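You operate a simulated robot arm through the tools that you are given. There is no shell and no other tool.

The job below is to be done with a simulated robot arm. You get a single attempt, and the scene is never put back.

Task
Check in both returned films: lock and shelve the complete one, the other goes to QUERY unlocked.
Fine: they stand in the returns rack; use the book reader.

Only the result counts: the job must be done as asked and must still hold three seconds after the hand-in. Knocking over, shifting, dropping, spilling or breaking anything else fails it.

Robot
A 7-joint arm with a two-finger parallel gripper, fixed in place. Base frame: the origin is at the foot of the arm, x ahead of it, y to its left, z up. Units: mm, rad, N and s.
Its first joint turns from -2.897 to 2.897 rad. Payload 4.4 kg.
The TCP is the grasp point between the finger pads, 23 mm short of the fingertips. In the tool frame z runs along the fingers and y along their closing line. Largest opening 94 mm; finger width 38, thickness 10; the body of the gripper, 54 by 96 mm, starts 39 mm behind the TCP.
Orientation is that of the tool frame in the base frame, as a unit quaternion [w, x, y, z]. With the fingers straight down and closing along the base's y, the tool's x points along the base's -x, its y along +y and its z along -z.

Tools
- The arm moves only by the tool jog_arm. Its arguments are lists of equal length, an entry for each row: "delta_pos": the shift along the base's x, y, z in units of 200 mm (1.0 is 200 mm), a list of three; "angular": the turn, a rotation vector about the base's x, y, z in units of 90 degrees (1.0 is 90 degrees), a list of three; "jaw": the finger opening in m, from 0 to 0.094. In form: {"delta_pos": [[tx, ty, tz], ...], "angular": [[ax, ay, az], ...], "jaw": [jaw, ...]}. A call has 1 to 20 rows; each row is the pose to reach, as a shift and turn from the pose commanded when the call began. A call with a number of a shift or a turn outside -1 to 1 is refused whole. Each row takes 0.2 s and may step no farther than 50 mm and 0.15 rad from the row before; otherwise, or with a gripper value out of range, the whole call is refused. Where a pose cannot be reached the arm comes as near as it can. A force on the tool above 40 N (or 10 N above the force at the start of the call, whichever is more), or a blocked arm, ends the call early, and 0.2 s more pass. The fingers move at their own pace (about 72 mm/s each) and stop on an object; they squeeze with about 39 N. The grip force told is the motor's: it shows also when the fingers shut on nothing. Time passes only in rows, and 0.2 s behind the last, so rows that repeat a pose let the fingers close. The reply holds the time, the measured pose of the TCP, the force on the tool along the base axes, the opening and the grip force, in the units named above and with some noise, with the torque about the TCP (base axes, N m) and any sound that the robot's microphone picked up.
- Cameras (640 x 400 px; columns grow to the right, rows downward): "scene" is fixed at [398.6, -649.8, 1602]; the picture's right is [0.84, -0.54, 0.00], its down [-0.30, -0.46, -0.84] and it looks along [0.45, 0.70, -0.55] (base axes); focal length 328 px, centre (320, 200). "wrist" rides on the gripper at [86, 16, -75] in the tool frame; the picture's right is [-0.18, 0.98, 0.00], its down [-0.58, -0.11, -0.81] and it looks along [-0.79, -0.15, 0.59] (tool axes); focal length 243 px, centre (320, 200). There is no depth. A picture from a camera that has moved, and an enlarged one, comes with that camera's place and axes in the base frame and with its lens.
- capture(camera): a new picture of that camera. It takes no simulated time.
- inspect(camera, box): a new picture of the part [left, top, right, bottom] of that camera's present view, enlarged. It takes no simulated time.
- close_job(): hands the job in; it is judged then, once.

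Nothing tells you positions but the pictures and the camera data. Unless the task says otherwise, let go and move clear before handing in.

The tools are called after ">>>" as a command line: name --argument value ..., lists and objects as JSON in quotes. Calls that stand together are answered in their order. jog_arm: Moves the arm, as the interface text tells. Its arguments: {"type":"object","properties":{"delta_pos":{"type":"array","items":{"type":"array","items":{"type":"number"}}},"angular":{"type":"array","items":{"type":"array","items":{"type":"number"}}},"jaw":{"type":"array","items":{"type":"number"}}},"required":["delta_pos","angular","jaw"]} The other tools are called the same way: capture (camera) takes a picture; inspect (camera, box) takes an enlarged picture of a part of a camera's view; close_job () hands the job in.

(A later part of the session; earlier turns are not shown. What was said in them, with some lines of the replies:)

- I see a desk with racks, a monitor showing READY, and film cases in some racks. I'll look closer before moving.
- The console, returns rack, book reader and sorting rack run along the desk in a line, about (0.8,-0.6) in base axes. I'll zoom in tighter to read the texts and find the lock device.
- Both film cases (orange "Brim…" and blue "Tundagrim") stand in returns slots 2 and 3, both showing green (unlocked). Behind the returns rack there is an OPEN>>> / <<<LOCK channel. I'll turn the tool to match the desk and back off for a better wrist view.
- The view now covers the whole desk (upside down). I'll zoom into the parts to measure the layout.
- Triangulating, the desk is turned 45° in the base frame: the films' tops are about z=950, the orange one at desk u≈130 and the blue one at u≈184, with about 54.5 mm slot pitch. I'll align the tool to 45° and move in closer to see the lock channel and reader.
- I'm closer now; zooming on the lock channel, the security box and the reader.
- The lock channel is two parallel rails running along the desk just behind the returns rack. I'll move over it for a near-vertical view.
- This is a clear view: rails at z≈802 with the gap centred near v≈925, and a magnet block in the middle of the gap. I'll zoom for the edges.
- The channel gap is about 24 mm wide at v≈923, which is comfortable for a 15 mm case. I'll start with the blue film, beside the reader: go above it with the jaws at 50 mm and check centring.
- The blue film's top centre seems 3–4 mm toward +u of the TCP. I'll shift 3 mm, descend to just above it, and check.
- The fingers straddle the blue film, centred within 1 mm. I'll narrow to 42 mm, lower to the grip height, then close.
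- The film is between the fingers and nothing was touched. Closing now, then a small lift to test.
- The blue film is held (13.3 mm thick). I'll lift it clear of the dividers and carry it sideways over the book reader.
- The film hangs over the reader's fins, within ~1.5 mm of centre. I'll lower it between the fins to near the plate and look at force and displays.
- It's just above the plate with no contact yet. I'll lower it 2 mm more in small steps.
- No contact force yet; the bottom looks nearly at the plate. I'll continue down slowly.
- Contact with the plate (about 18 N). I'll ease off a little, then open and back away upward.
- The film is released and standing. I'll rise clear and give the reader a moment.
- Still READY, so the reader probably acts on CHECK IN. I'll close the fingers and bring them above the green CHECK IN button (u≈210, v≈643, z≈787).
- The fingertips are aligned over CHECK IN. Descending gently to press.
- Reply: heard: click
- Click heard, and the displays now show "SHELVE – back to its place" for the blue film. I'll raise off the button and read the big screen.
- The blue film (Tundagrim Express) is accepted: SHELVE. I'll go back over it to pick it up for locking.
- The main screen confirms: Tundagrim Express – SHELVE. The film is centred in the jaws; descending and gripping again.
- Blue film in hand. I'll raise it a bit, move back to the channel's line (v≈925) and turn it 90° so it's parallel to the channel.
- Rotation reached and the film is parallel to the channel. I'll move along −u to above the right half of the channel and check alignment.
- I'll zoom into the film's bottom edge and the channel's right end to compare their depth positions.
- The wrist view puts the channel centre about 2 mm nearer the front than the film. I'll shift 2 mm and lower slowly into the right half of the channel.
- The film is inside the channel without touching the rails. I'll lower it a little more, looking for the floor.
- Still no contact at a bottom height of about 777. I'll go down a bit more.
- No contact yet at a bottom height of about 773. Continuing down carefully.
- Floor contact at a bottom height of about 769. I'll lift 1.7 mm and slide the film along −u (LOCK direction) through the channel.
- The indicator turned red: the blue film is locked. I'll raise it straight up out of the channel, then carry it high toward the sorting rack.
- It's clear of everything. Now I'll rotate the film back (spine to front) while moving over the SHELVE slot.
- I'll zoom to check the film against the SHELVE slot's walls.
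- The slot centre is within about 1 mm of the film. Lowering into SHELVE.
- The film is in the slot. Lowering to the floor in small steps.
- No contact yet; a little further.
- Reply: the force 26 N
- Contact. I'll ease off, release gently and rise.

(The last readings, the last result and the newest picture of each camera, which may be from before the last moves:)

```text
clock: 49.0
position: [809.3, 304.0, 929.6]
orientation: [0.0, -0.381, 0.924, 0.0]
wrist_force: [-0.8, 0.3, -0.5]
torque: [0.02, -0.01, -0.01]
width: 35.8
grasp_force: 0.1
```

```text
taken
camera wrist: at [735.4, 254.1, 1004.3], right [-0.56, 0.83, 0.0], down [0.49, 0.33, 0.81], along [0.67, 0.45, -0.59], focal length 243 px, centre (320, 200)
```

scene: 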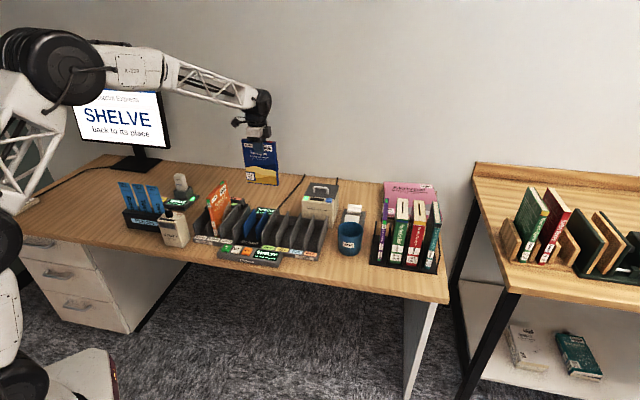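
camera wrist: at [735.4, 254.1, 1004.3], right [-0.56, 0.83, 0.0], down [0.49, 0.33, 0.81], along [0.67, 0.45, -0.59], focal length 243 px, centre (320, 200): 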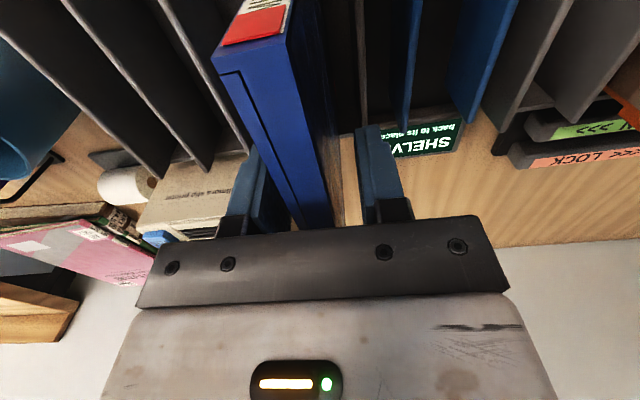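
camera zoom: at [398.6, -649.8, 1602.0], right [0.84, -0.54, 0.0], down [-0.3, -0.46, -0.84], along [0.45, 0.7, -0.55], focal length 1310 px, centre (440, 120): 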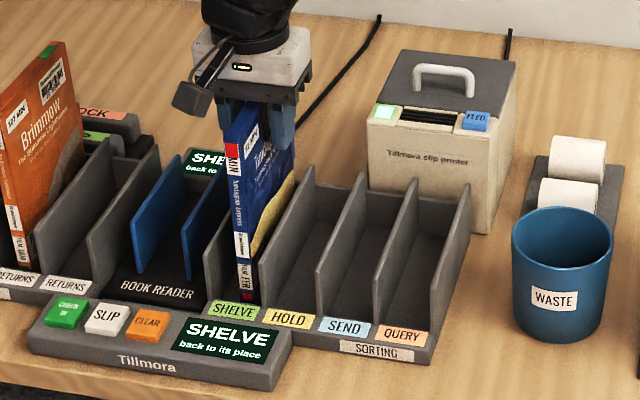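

The blue film stands upright in SHELVE, locked (red). I'll rise and move over to the orange film.

>>> jog_arm --delta_pos '[[0, 0, 0.1], [0, 0, 0.3], [0, 0, 0.5], [0, 0, 0.65], [-0.16, 0.16, 0.65], [-0.32, 0.32, 0.65], [-0.48, 0.48, 0.65], [-0.64, 0.64, 0.65], [-0.792, 0.792, 0.65], [-0.792, 0.792, 0.65]]' --angular '[[0, 0, 0], [0, 0, 0], [0, 0, 0], [0, 0, 0], [0, 0, 0], [0, 0, 0], [0, 0, 0], [0, 0, 0], [0, 0, 0], [0, 0, 0]]' --jaw '[0.036, 0.036, 0.036, 0.042, 0.042, 0.042, 0.042, 0.042, 0.042, 0.042]'

>>> capture --camera "wrist"

>>> inspect --camera "scene" --box '[180, 150, 350, 270]'

```text
clock: 51.2
position: [650.5, 463.8, 1062.0]
orientation: [0.0, -0.382, 0.924, 0.0]
wrist_force: [-1.2, 0.5, 1.4]
torque: [-0.02, -0.04, 0.0]
width: 41.9
grasp_force: 0.2
```

```text
taken
camera wrist: at [576.9, 413.8, 1136.3], right [-0.56, 0.83, 0.0], down [0.49, 0.33, 0.81], along [0.67, 0.45, -0.59], focal length 243 px, centre (320, 200)
```

wrist: 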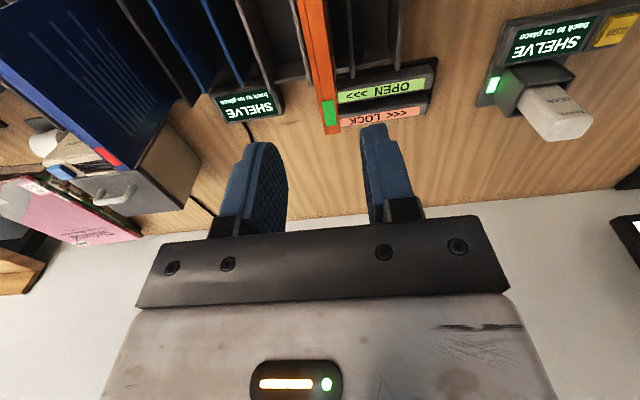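

```text
3.33 times, centred on (265, 210) of scene
camera zoom: at [398.6, -649.8, 1602.0], right [0.84, -0.54, 0.0], down [-0.3, -0.46, -0.84], along [0.45, 0.7, -0.55], focal length 1092 px, centre (503, 167)
```

zoom: 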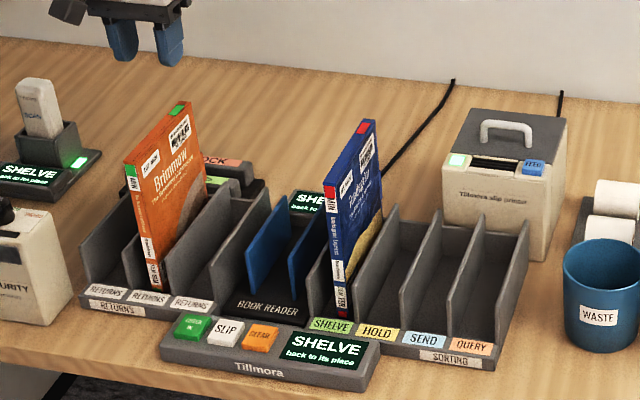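

The orange film is centred within 1–2 mm. I'll shift 1 mm, descend, grip and lift it.

>>> jog_arm --delta_pos '[[-0.0035, 0.0035, -0.2], [-0.0035, 0.0035, -0.4], [-0.0035, 0.0035, -0.58], [-0.0035, 0.0035, -0.64], [-0.0035, 0.0035, -0.64]]' --angular '[[0, 0, 0], [0, 0, 0], [0, 0, 0], [0, 0, 0], [0, 0, 0]]' --jaw '[0.042, 0.042, 0.042, 0.042, 0.042]'

>>> capture --camera "wrist"

```text
clock: 52.4
position: [650.1, 461.7, 931.1]
orientation: [-0.001, -0.382, 0.924, 0.0]
wrist_force: [-0.4, 0.1, 0.2]
torque: [0.03, -0.01, -0.02]
width: 42.1
grasp_force: 0.0
```

```text
taken
camera wrist: at [576.7, 412.6, 1005.6], right [-0.56, 0.83, 0.0], down [0.49, 0.33, 0.81], along [0.67, 0.45, -0.59], focal length 243 px, centre (320, 200)
```

wrist: 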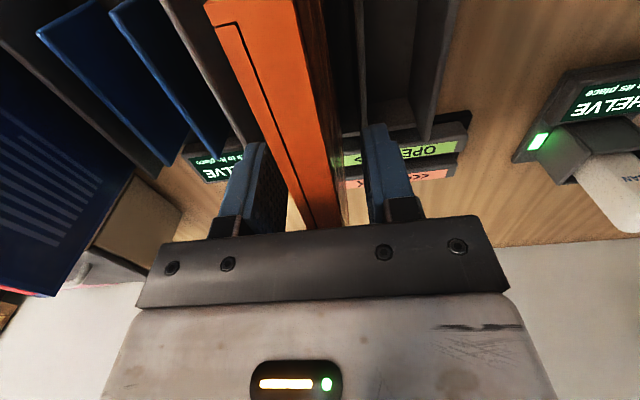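

The orange film sits about 6 mm further forward than the blue did. I'll shift the grip 6 mm toward the front, then close and lift.

>>> jog_arm --delta_pos '[[-0.021, -0.021, 0], [-0.021, -0.021, 0], [-0.021, -0.021, 0], [-0.021, -0.021, 0], [-0.021, -0.021, 0.05]]' --angular '[[0, 0, 0], [0, 0, 0], [0, 0, 0], [0, 0, 0], [0, 0, 0]]' --jaw '[0.042, 0.02, 0.0, 0.0, 0.0]'

>>> jog_arm --delta_pos '[[0, 0, 0.1], [0, 0, 0.3], [0, 0, 0.5], [0, 0, 0.6], [0, 0, 0.6]]' --angular '[[0, 0, 0], [0, 0, 0], [0, 0, 0], [0, 0, 0], [0, 0, 0]]' --jaw '[0, 0, 0, 0, 0]'

>>> capture --camera "wrist"

>>> inspect --camera "scene" --box '[180, 130, 300, 250]'

```text
clock: 53.6
position: [645.9, 457.6, 940.5]
orientation: [0.0, -0.382, 0.924, 0.0]
wrist_force: [-0.8, 0.7, -1.2]
torque: [-0.03, 0.02, 0.01]
width: 13.6
grasp_force: 38.9
```

```text
clock: 54.8
position: [646.3, 457.6, 1061.6]
orientation: [0.0, -0.381, 0.924, 0.0]
wrist_force: [-1.0, -0.2, -0.7]
torque: [0.03, -0.02, 0.01]
width: 13.4
grasp_force: 39.3
```

```text
taken
camera wrist: at [572.7, 408.4, 1136.6], right [-0.56, 0.83, 0.0], down [0.49, 0.33, 0.81], along [0.67, 0.45, -0.59], focal length 243 px, centre (320, 200)
```

wrist: 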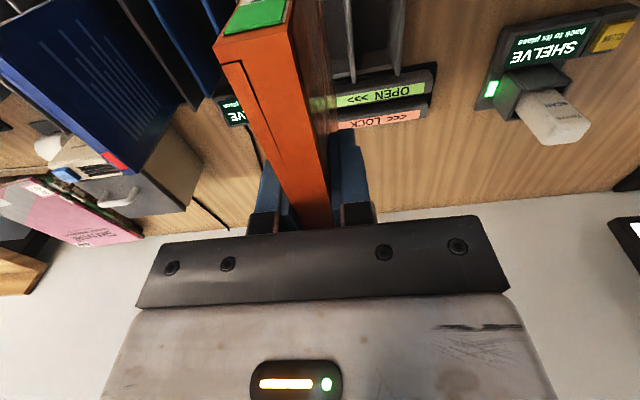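

```text
3.33 times, centred on (240, 190) of scene
camera zoom: at [398.6, -649.8, 1602.0], right [0.84, -0.54, 0.0], down [-0.3, -0.46, -0.84], along [0.45, 0.7, -0.55], focal length 1092 px, centre (587, 233)
```

zoom: 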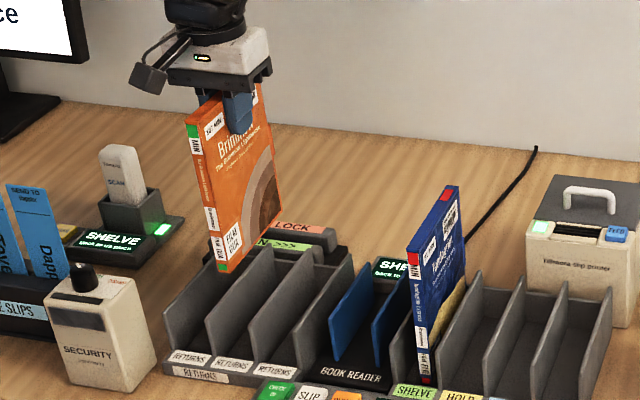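

The orange film is held and still green. I'll carry it over to the reader and lower it between the fins.

>>> jog_arm --delta_pos '[[0.129, -0.119, 0], [0.258, -0.237, 0], [0.387, -0.356, 0], [0.516, -0.4745, 0], [0.516, -0.4745, -0.2], [0.516, -0.4745, -0.4], [0.516, -0.4745, -0.55], [0.516, -0.4745, -0.595], [0.516, -0.4745, -0.605]]' --angular '[[0, 0, 0], [0, 0, 0], [0, 0, 0], [0, 0, 0], [0, 0, 0], [0, 0, 0], [0, 0, 0], [0, 0, 0], [0, 0, 0]]' --jaw '[0, 0, 0, 0, 0, 0, 0, 0, 0]'

>>> inspect --camera "scene" --box '[200, 170, 320, 270]'

```text
clock: 56.8
position: [747.9, 363.5, 940.3]
orientation: [0.0, -0.381, 0.924, 0.001]
wrist_force: [-0.2, 0.3, -1.5]
torque: [0.01, -0.03, -0.03]
width: 13.6
grasp_force: 38.9
```

```text
4.00 times, centred on (260, 220) of scene
camera zoom: at [398.6, -649.8, 1602.0], right [0.84, -0.54, 0.0], down [-0.3, -0.46, -0.84], along [0.45, 0.7, -0.55], focal length 1310 px, centre (560, 120)
```

zoom: 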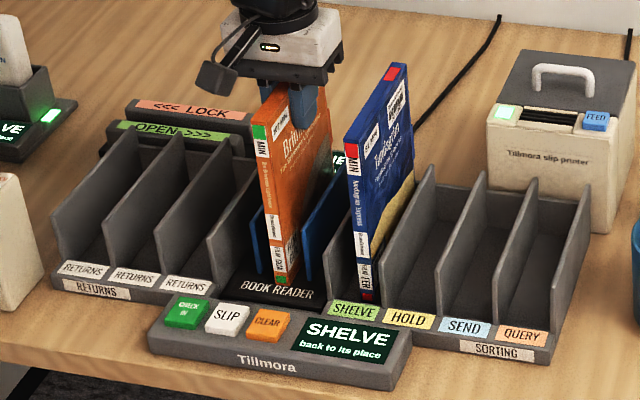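

It's between the fins just above the plate. Lowering to contact.

>>> jog_arm --delta_pos '[[0, 0, -0.004], [0, 0, -0.0075], [0, 0, -0.0075]]' --angular '[[0, 0, 0], [0, 0, 0], [0, 0, 0]]' --jaw '[0, 0, 0]'

>>> jog_arm --delta_pos '[[0, 0, -0.004], [0, 0, -0.0075], [0, 0, -0.0075]]' --angular '[[0, 0, 0], [0, 0, 0], [0, 0, 0]]' --jaw '[0, 0, 0]'

```text
clock: 57.6
position: [748.4, 363.1, 939.0]
orientation: [0.001, -0.382, 0.924, 0.0]
wrist_force: [-3.1, -2.7, 12.1]
torque: [-0.48, 0.46, 0.0]
width: 13.6
grasp_force: 39.1
```

```text
clock: 58.4
position: [749.4, 362.2, 938.9]
orientation: [0.001, -0.382, 0.924, 0.001]
wrist_force: [-6.3, -5.0, 35.9]
torque: [-0.08, 0.28, 0.02]
width: 13.7
grasp_force: 39.0
```

Contact made. Easing off, releasing and rising clear.

>>> jog_arm --delta_pos '[[0, 0, 0.008], [0, 0, 0.008], [0, 0, 0.008], [0, 0, 0.008], [0, 0, 0.008], [0, 0, 0.008]]' --angular '[[0, 0, 0], [0, 0, 0], [0, 0, 0], [0, 0, 0], [0, 0, 0], [0, 0, 0]]' --jaw '[0.0, 0.016, 0.02, 0.03, 0.038, 0.038]'

>>> jog_arm --delta_pos '[[0, 0, 0.1], [0, 0, 0.25], [0, 0, 0.45], [0, 0, 0.6]]' --angular '[[0, 0, 0], [0, 0, 0], [0, 0, 0], [0, 0, 0]]' --jaw '[0.038, 0.038, 0.038, 0.038]'

>>> inspect --camera "scene" --box '[200, 170, 320, 270]'

```text
clock: 59.8
position: [749.4, 362.8, 938.4]
orientation: [0.0, -0.382, 0.924, 0.0]
wrist_force: [0.4, -0.3, 1.2]
torque: [0.01, 0.02, 0.04]
width: 38.0
grasp_force: 0.1
```

```text
clock: 60.8
position: [749.4, 363.2, 1061.0]
orientation: [0.0, -0.382, 0.924, -0.001]
wrist_force: [0.3, 0.4, 0.4]
torque: [0.0, -0.02, 0.01]
width: 37.7
grasp_force: 0.1
```

```text
4.00 times, centred on (260, 220) of scene
camera zoom: at [398.6, -649.8, 1602.0], right [0.84, -0.54, 0.0], down [-0.3, -0.46, -0.84], along [0.45, 0.7, -0.55], focal length 1310 px, centre (560, 120)
```

zoom: 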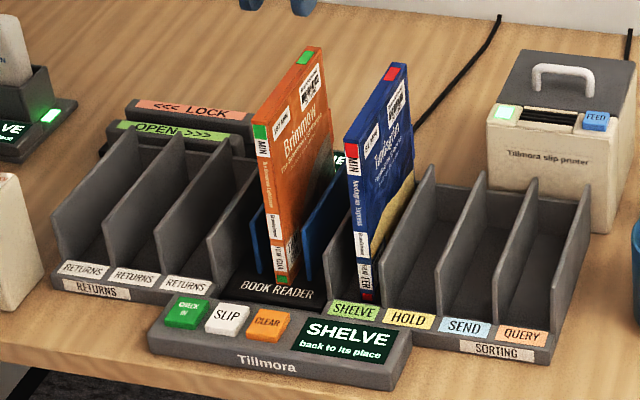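

Orange stands in the reader. Now I'll press CHECK IN again.

>>> jog_arm --delta_pos '[[-0.181, -0.072, 0], [-0.362, -0.144, 0], [-0.542, -0.216, 0], [-0.723, -0.288, 0], [-0.723, -0.288, -0.24], [-0.723, -0.288, -0.48], [-0.723, -0.288, -0.72], [-0.723, -0.288, -0.96]]' --angular '[[0, 0, 0], [0, 0, 0], [0, 0, 0], [0, 0, 0], [0, 0, 0], [0, 0, 0], [0, 0, 0], [0, 0, 0]]' --jaw '[0.03, 0.015, 0, 0, 0, 0, 0, 0]'

>>> jog_arm --delta_pos '[[0, 0, -0.15], [0, 0, -0.25], [0, 0, -0.27], [0, 0, -0.28], [0, 0, -0.289]]' --angular '[[0, 0, 0], [0, 0, 0], [0, 0, 0], [0, 0, 0], [0, 0, 0]]' --jaw '[0, 0, 0, 0, 0]'

>>> inspect --camera "scene" --box '[190, 170, 310, 280]'

```text
clock: 62.6
position: [604.3, 303.9, 869.1]
orientation: [0.0, -0.382, 0.924, 0.0]
wrist_force: [0.3, 0.7, 0.6]
torque: [0.0, 0.0, 0.03]
width: 0.0
grasp_force: 38.1
```

```text
clock: 63.8
position: [604.4, 304.7, 810.2]
orientation: [0.0, -0.382, 0.924, 0.0]
wrist_force: [-2.8, -4.4, 9.9]
torque: [-0.11, 0.06, 0.0]
width: 0.0
grasp_force: 39.3
heard: click
```

```text
3.64 times, centred on (250, 225) of scene
camera zoom: at [398.6, -649.8, 1602.0], right [0.84, -0.54, 0.0], down [-0.3, -0.46, -0.84], along [0.45, 0.7, -0.55], focal length 1191 px, centre (574, 109)
```

zoom: 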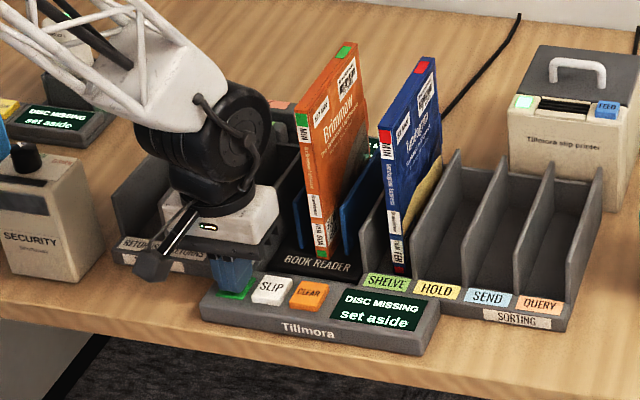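

"DISC MISSING – set aside" for the orange film, so blue is the complete one. I'll raise off the button and read the main screen.

>>> jog_arm --delta_pos '[[0, 0, 0.1], [0, 0, 0.3], [0, 0, 0.5], [0, 0, 0.7], [0, 0, 0.9]]' --angular '[[0, 0, 0], [0, 0, 0], [0, 0, 0], [0, 0, 0], [0, 0, 0]]' --jaw '[0, 0, 0, 0.02, 0.038]'

>>> inspect --camera "scene" --box '[50, 60, 190, 150]'

>>> inspect --camera "scene" --box '[220, 230, 320, 280]'

```text
clock: 65.0
position: [602.7, 305.9, 988.6]
orientation: [-0.001, -0.382, 0.924, 0.0]
wrist_force: [-0.1, 0.8, -0.2]
torque: [-0.01, -0.04, -0.03]
width: 38.1
grasp_force: 0.2
```

```text
4.44 times, centred on (120, 105) of scene
camera zoom: at [398.6, -649.8, 1602.0], right [0.84, -0.54, 0.0], down [-0.3, -0.46, -0.84], along [0.45, 0.7, -0.55], focal length 1456 px, centre (1209, 622)
```

zoom: 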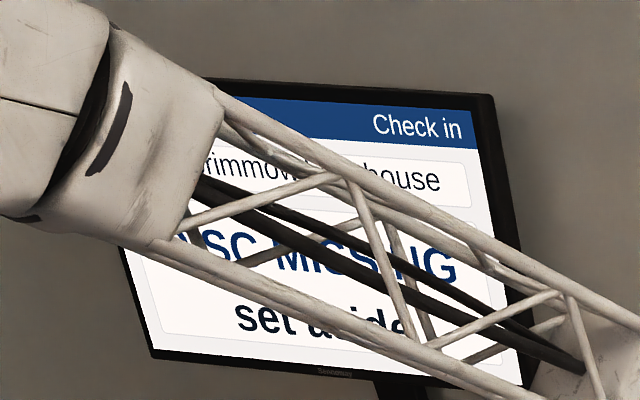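

```text
6.40 times, centred on (270, 255) of scene
camera zoom: at [398.6, -649.8, 1602.0], right [0.84, -0.54, 0.0], down [-0.3, -0.46, -0.84], along [0.45, 0.7, -0.55], focal length 2096 px, centre (640, -152)
```

zoom: 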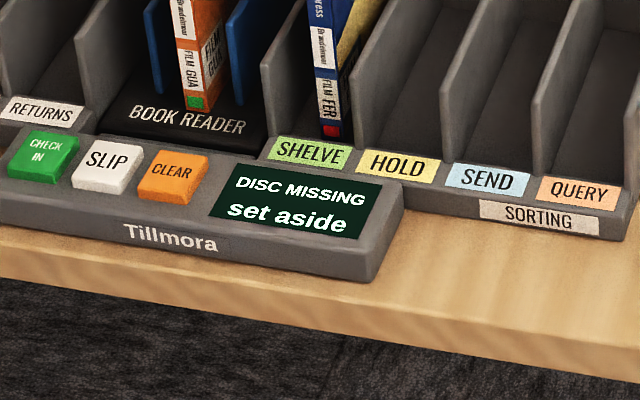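

Confirmed: Brimmow Lighthouse has a disc missing. I'll return over the orange film for pick-up and check centring.

>>> jog_arm --delta_pos '[[0, 0, 0.175], [0, 0, 0.35], [0.181, 0.072, 0.35], [0.362, 0.144, 0.35], [0.542, 0.216, 0.35], [0.723, 0.288, 0.35], [0.723, 0.288, 0.2]]' --angular '[[0, 0, 0], [0, 0, 0], [0, 0, 0], [0, 0, 0], [0, 0, 0], [0, 0, 0], [0, 0, 0]]' --jaw '[0.042, 0.042, 0.042, 0.042, 0.042, 0.042, 0.042]'

>>> capture --camera "wrist"

```text
clock: 66.6
position: [749.3, 364.1, 1028.5]
orientation: [0.0, -0.382, 0.924, 0.0]
wrist_force: [0.1, 0.3, -0.3]
torque: [-0.02, -0.01, 0.0]
width: 41.8
grasp_force: 0.1
```

```text
taken
camera wrist: at [675.0, 314.5, 1103.3], right [-0.56, 0.83, 0.0], down [0.49, 0.33, 0.81], along [0.67, 0.46, -0.59], focal length 243 px, centre (320, 200)
```

wrist: 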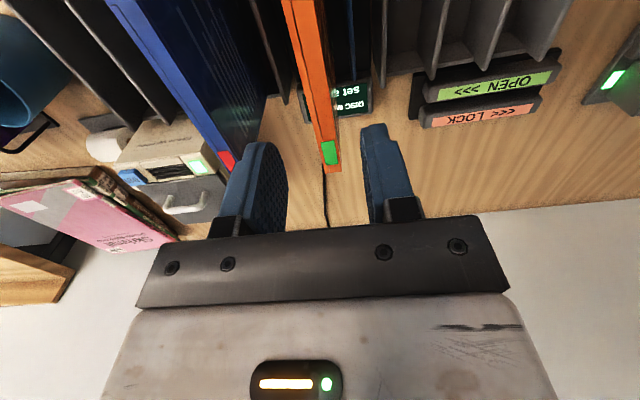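

Centred. Descending, gripping and lifting the orange film.

>>> jog_arm --delta_pos '[[0, 0, -0.2], [0, 0, -0.4], [0, 0, -0.45], [0, 0, -0.45], [0, 0, -0.45], [0, 0, -0.45], [0, 0, -0.4]]' --angular '[[0, 0, 0], [0, 0, 0], [0, 0, 0], [0, 0, 0], [0, 0, 0], [0, 0, 0], [0, 0, 0]]' --jaw '[0.042, 0.042, 0.042, 0.02, 0.0, 0.0, 0.0]'

>>> jog_arm --delta_pos '[[0, 0, 0.15], [0, 0, 0.35], [0, 0, 0.55], [0, 0, 0.75], [0, 0, 0.9], [0, 0, 0.9]]' --angular '[[0, 0, 0], [0, 0, 0], [0, 0, 0], [0, 0, 0], [0, 0, 0], [0, 0, 0]]' --jaw '[0, 0, 0, 0, 0, 0]'

>>> capture --camera "wrist"

>>> inspect --camera "scene" --box '[200, 130, 340, 270]'

```text
clock: 68.2
position: [748.2, 363.7, 947.5]
orientation: [0.001, -0.382, 0.924, 0.001]
wrist_force: [0.4, 0.0, -1.1]
torque: [0.01, 0.0, -0.02]
width: 13.6
grasp_force: 38.6
```

```text
clock: 69.6
position: [749.7, 363.3, 1130.1]
orientation: [0.0, -0.381, 0.925, -0.001]
wrist_force: [0.6, -0.3, -1.1]
torque: [-0.02, 0.01, 0.03]
width: 13.9
grasp_force: 38.6
```

```text
taken
camera wrist: at [675.7, 314.7, 1204.4], right [-0.56, 0.83, 0.0], down [0.49, 0.33, 0.81], along [0.67, 0.45, -0.59], focal length 243 px, centre (320, 200)
```

wrist: 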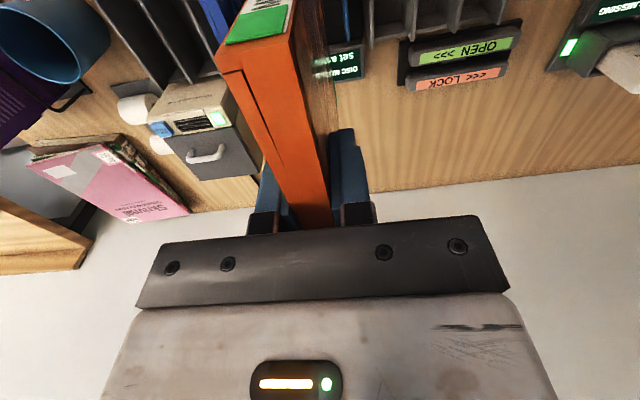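

```text
2.86 times, centred on (270, 200) of scene
camera zoom: at [398.6, -649.8, 1602.0], right [0.84, -0.54, 0.0], down [-0.3, -0.46, -0.84], along [0.45, 0.7, -0.55], focal length 936 px, centre (463, 200)
```

zoom: 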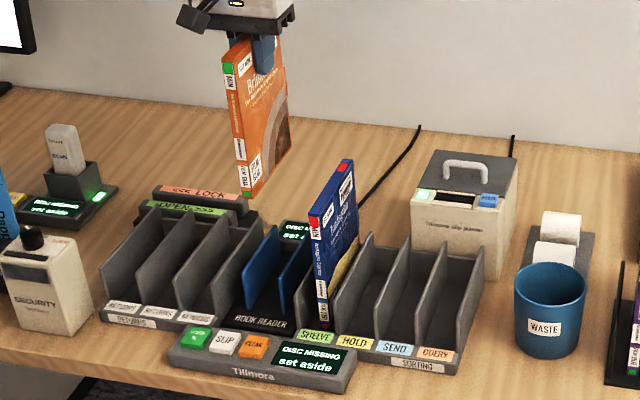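

Holding the orange film (still green). I'll raise it well above the blue one and carry it over to the QUERY slot.

>>> jog_arm --delta_pos '[[0, 0, 0.12], [0, 0, 0.25], [0.125, -0.125, 0.25], [0.25, -0.25, 0.25], [0.375, -0.375, 0.25], [0.5, -0.5, 0.25], [0.625, -0.625, 0.25], [0.75, -0.75, 0.25], [0.8715, -0.8715, 0.25], [0.8715, -0.8715, 0.25]]' --angular '[[0, 0, 0], [0, 0, 0], [0, 0, 0], [0, 0, 0], [0, 0, 0], [0, 0, 0], [0, 0, 0], [0, 0, 0], [0, 0, 0], [0, 0, 0]]' --jaw '[0, 0, 0, 0, 0, 0, 0, 0, 0, 0]'

>>> capture --camera "scene"

>>> capture --camera "wrist"

```text
clock: 71.8
position: [921.8, 188.3, 1180.4]
orientation: [0.0, -0.383, 0.924, 0.0]
wrist_force: [-0.3, 0.3, -0.7]
torque: [-0.02, -0.02, 0.01]
width: 13.7
grasp_force: 39.4
```

```text
taken
```

scene: 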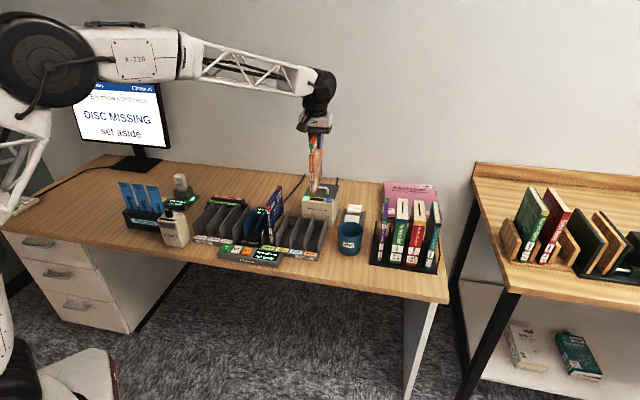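

```text
taken
camera wrist: at [848.8, 139.0, 1255.4], right [-0.56, 0.83, 0.0], down [0.49, 0.33, 0.81], along [0.67, 0.45, -0.59], focal length 243 px, centre (320, 200)
```

wrist: 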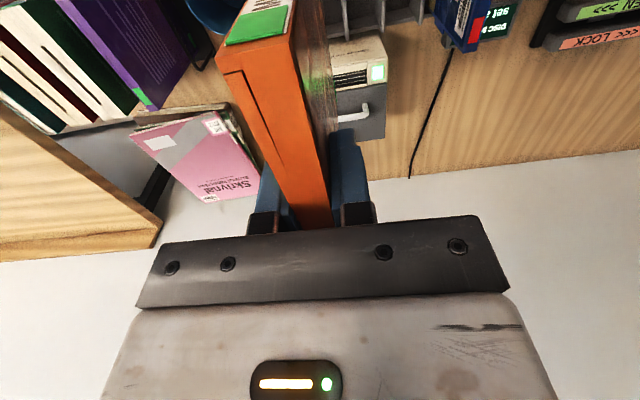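

Reached. I'll lower until the bottom is just above the dividers and check alignment with QUERY.

>>> jog_arm --delta_pos '[[0, 0, -0.2], [0, 0, -0.4], [0, 0, -0.6], [0, 0, -0.78], [0, 0, -0.78]]' --angular '[[0, 0, 0], [0, 0, 0], [0, 0, 0], [0, 0, 0], [0, 0, 0]]' --jaw '[0, 0, 0, 0, 0]'

>>> inspect --camera "scene" --box '[260, 180, 350, 270]'

>>> capture --camera "wrist"

>>> inspect --camera "wrist" --box '[280, 0, 480, 120]'

```text
clock: 73.0
position: [925.1, 189.0, 1023.4]
orientation: [0.0, -0.382, 0.924, 0.0]
wrist_force: [0.3, -0.6, -0.5]
torque: [-0.01, 0.0, -0.02]
width: 13.5
grasp_force: 39.6
```

```text
4.44 times, centred on (305, 225) of scene
camera zoom: at [398.6, -649.8, 1602.0], right [0.84, -0.54, 0.0], down [-0.3, -0.46, -0.84], along [0.45, 0.7, -0.55], focal length 1456 px, centre (387, 89)
```

zoom: 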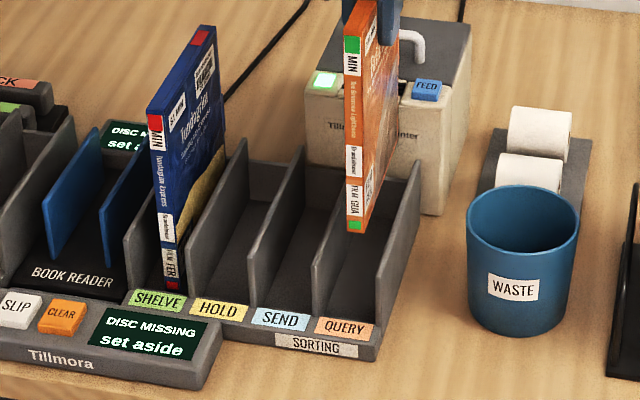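

```text
taken
camera wrist: at [851.0, 139.3, 1098.5], right [-0.56, 0.83, 0.0], down [0.49, 0.33, 0.81], along [0.67, 0.45, -0.59], focal length 243 px, centre (320, 200)
```

wrist: 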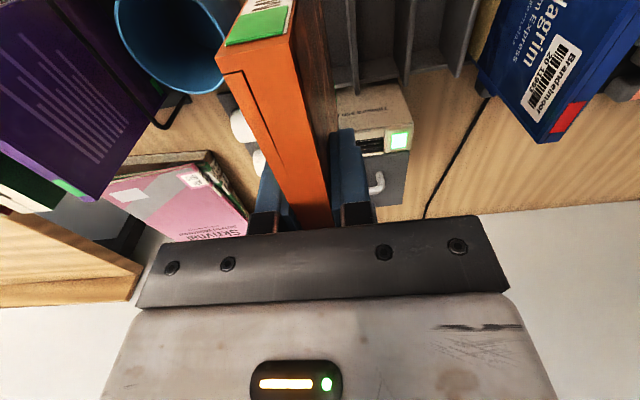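

```text
3.20 times, centred on (380, 60) of wrist
camera zoom: at [851.0, 139.3, 1098.5], right [-0.56, 0.83, 0.0], down [0.49, 0.33, 0.81], along [0.67, 0.45, -0.59], focal length 776 px, centre (128, 648)
```

zoom: 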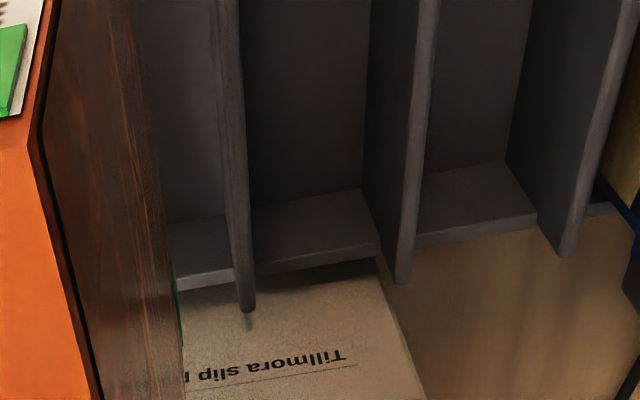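

The film is about 3 mm right of the QUERY slot's centre. I'll correct that and lower to near the floor.

>>> jog_arm --delta_pos '[[-0.0106, 0.0106, -0.02], [-0.0106, 0.0106, -0.18], [-0.0106, 0.0106, -0.34], [-0.0106, 0.0106, -0.43], [-0.0106, 0.0106, -0.45], [-0.0106, 0.0106, -0.45]]' --angular '[[0, 0, 0], [0, 0, 0], [0, 0, 0], [0, 0, 0], [0, 0, 0], [0, 0, 0]]' --jaw '[0, 0, 0, 0, 0, 0]'

>>> inspect --camera "scene" --box '[260, 180, 350, 270]'

```text
clock: 74.4
position: [919.5, 189.9, 934.2]
orientation: [0.0, -0.382, 0.924, 0.001]
wrist_force: [0.9, -0.1, -1.5]
torque: [-0.03, -0.01, 0.01]
width: 13.6
grasp_force: 39.1
```

```text
4.44 times, centred on (305, 225) of scene
camera zoom: at [398.6, -649.8, 1602.0], right [0.84, -0.54, 0.0], down [-0.3, -0.46, -0.84], along [0.45, 0.7, -0.55], focal length 1456 px, centre (387, 89)
```

zoom: 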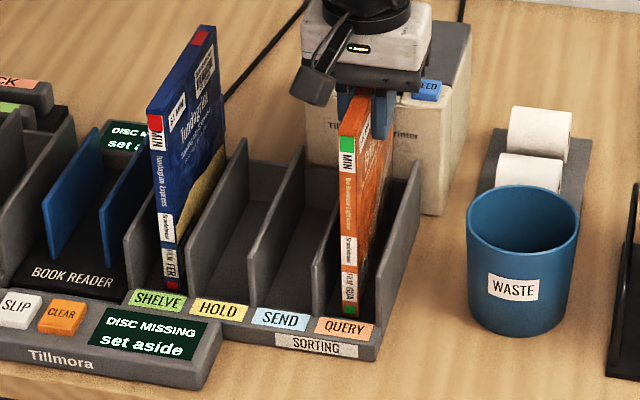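

In the QUERY slot, just above the floor. Lowering the last bit.

>>> jog_arm --delta_pos '[[0, 0, -0.005], [0, 0, -0.01], [0, 0, -0.01]]' --angular '[[0, 0, 0], [0, 0, 0], [0, 0, 0]]' --jaw '[0, 0, 0]'

>>> jog_arm --delta_pos '[[0, 0, -0.004], [0, 0, -0.007], [0, 0, -0.007]]' --angular '[[0, 0, 0], [0, 0, 0], [0, 0, 0]]' --jaw '[0, 0, 0]'

```text
clock: 75.2
position: [921.1, 191.7, 931.6]
orientation: [0.0, -0.382, 0.924, 0.0]
wrist_force: [0.0, 0.6, -0.8]
torque: [0.02, 0.01, -0.03]
width: 13.4
grasp_force: 39.3
```

```text
clock: 76.0
position: [921.2, 190.9, 929.5]
orientation: [0.001, -0.382, 0.924, -0.001]
wrist_force: [0.0, 0.5, 1.6]
torque: [0.03, 0.01, -0.02]
width: 13.6
grasp_force: 39.1
```

Light contact with the floor. Releasing gently and rising straight up.

>>> jog_arm --delta_pos '[[0, 0, -0.001], [0, 0, -0.001], [0, 0, -0.001], [0, 0, -0.001], [0, 0, -0.001], [0, 0, -0.001]]' --angular '[[0, 0, 0], [0, 0, 0], [0, 0, 0], [0, 0, 0], [0, 0, 0], [0, 0, 0]]' --jaw '[0.0, 0.016, 0.02, 0.03, 0.036, 0.036]'

>>> capture --camera "wrist"

>>> inspect --camera "scene" --box '[260, 180, 350, 270]'

```text
clock: 77.4
position: [920.4, 190.7, 930.4]
orientation: [0.0, -0.382, 0.924, 0.001]
wrist_force: [-0.4, -0.4, 0.6]
torque: [-0.01, 0.02, 0.0]
width: 35.8
grasp_force: 0.1
```

```text
taken
camera wrist: at [847.4, 141.6, 1004.2], right [-0.56, 0.83, 0.0], down [0.49, 0.33, 0.81], along [0.67, 0.45, -0.59], focal length 243 px, centre (320, 200)
```

wrist: 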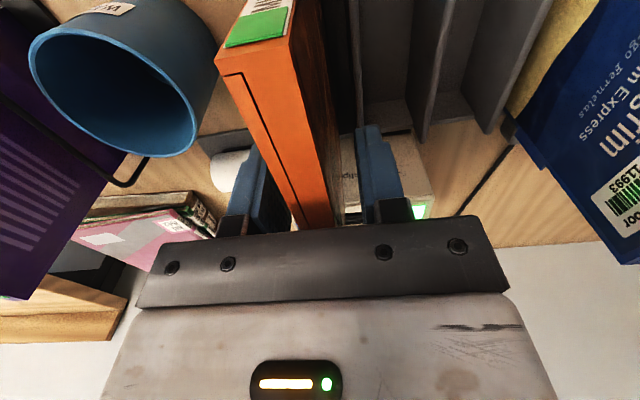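

```text
4.44 times, centred on (305, 225) of scene
camera zoom: at [398.6, -649.8, 1602.0], right [0.84, -0.54, 0.0], down [-0.3, -0.46, -0.84], along [0.45, 0.7, -0.55], focal length 1456 px, centre (387, 89)
```

zoom: 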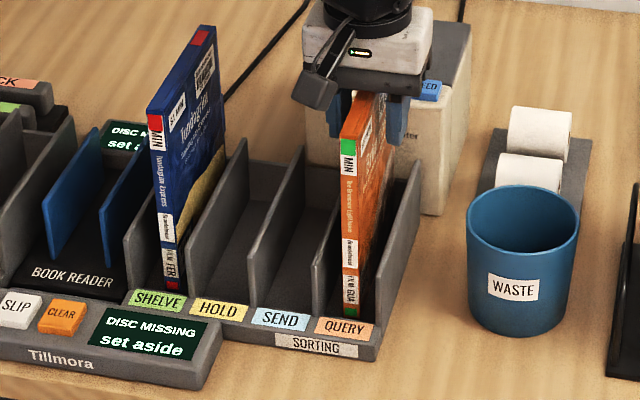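

The orange film stands in QUERY, still green (unlocked). Rising clear and moving away.

>>> jog_arm --delta_pos '[[0, 0, 0.1], [0, 0, 0.3], [0, 0, 0.5], [0, 0, 0.7], [0, 0, 0.9], [-0.15, -0.1, 0.95], [-0.3, -0.2, 0.95], [-0.45, -0.3, 0.95], [-0.6, -0.4, 0.95], [-0.6, -0.4, 0.95]]' --angular '[[0, 0, 0], [0, 0, 0], [0, 0, 0], [0, 0, 0], [0, 0, 0], [0, 0, 0], [0, 0, 0], [0, 0, 0], [0, 0, 0], [0, 0, 0]]' --jaw '[0.036, 0.036, 0.036, 0.036, 0.036, 0.036, 0.036, 0.036, 0.036, 0.036]'

>>> capture --camera "scene"

>>> inspect --camera "scene" --box '[180, 170, 350, 280]'

>>> inspect --camera "scene" --box '[60, 70, 180, 150]'

```text
clock: 79.6
position: [798.7, 109.6, 1119.4]
orientation: [0.001, -0.382, 0.924, 0.0]
wrist_force: [0.8, -0.4, 0.1]
torque: [-0.01, -0.01, -0.04]
width: 36.0
grasp_force: 0.0
```

```text
taken
```

scene: 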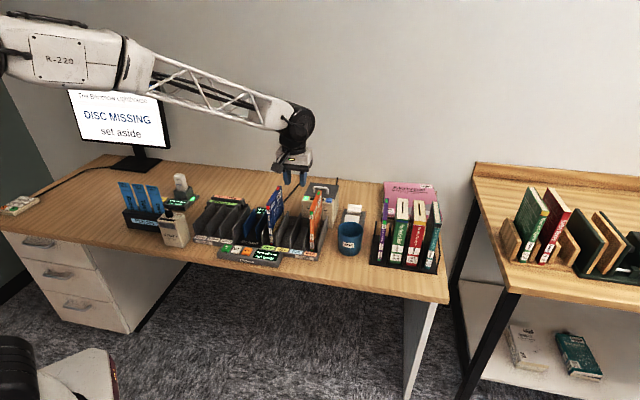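

```text
3.64 times, centred on (265, 225) of scene
camera zoom: at [398.6, -649.8, 1602.0], right [0.84, -0.54, 0.0], down [-0.3, -0.46, -0.84], along [0.45, 0.7, -0.55], focal length 1191 px, centre (520, 109)
```

zoom: 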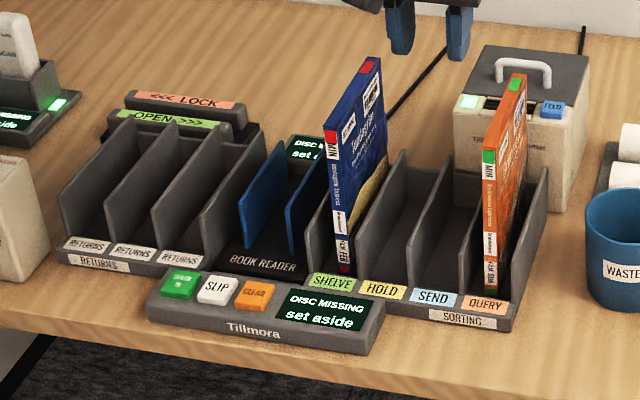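

```text
5.00 times, centred on (120, 110) of scene
camera zoom: at [398.6, -649.8, 1602.0], right [0.84, -0.54, 0.0], down [-0.3, -0.46, -0.84], along [0.45, 0.7, -0.55], focal length 1637 px, centre (1320, 650)
```

zoom: 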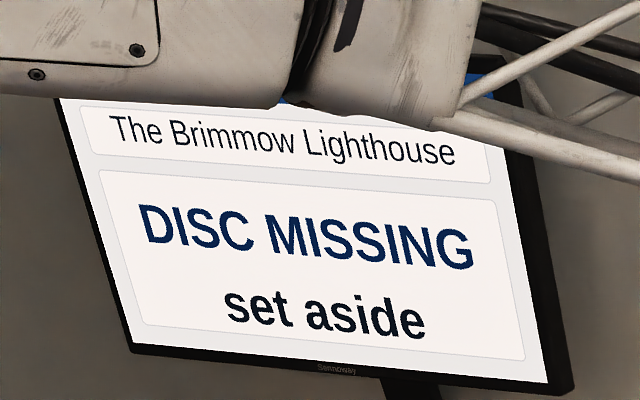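

Both films stand stably. The blue one is locked (red) in SHELVE, the orange one, with its disc missing, is unlocked (green) in QUERY, and nothing else has moved. The arm is clear, so I'm handing in.

>>> close_job

```text
The job is handed in.
```

Both films were checked in on the book reader and sorted; the job is handed in, but the reply gave no verdict.

| Film | Reader result | Where it is now | Lock |
|---|---|---|---|
| Tundagrim Express (blue) | "SHELVE – back to its place" | SHELVE slot | Locked, tags turned red |
| The Brimmow Lighthouse (orange) | "DISC MISSING – set aside" | QUERY slot | Unlocked, tags still green |

The blue film was locked by sliding it through the lock rail behind the returns rack. In the last pictures before hand-in both films stood upright, and nothing else looked shifted. The gripper was open and clear of both.
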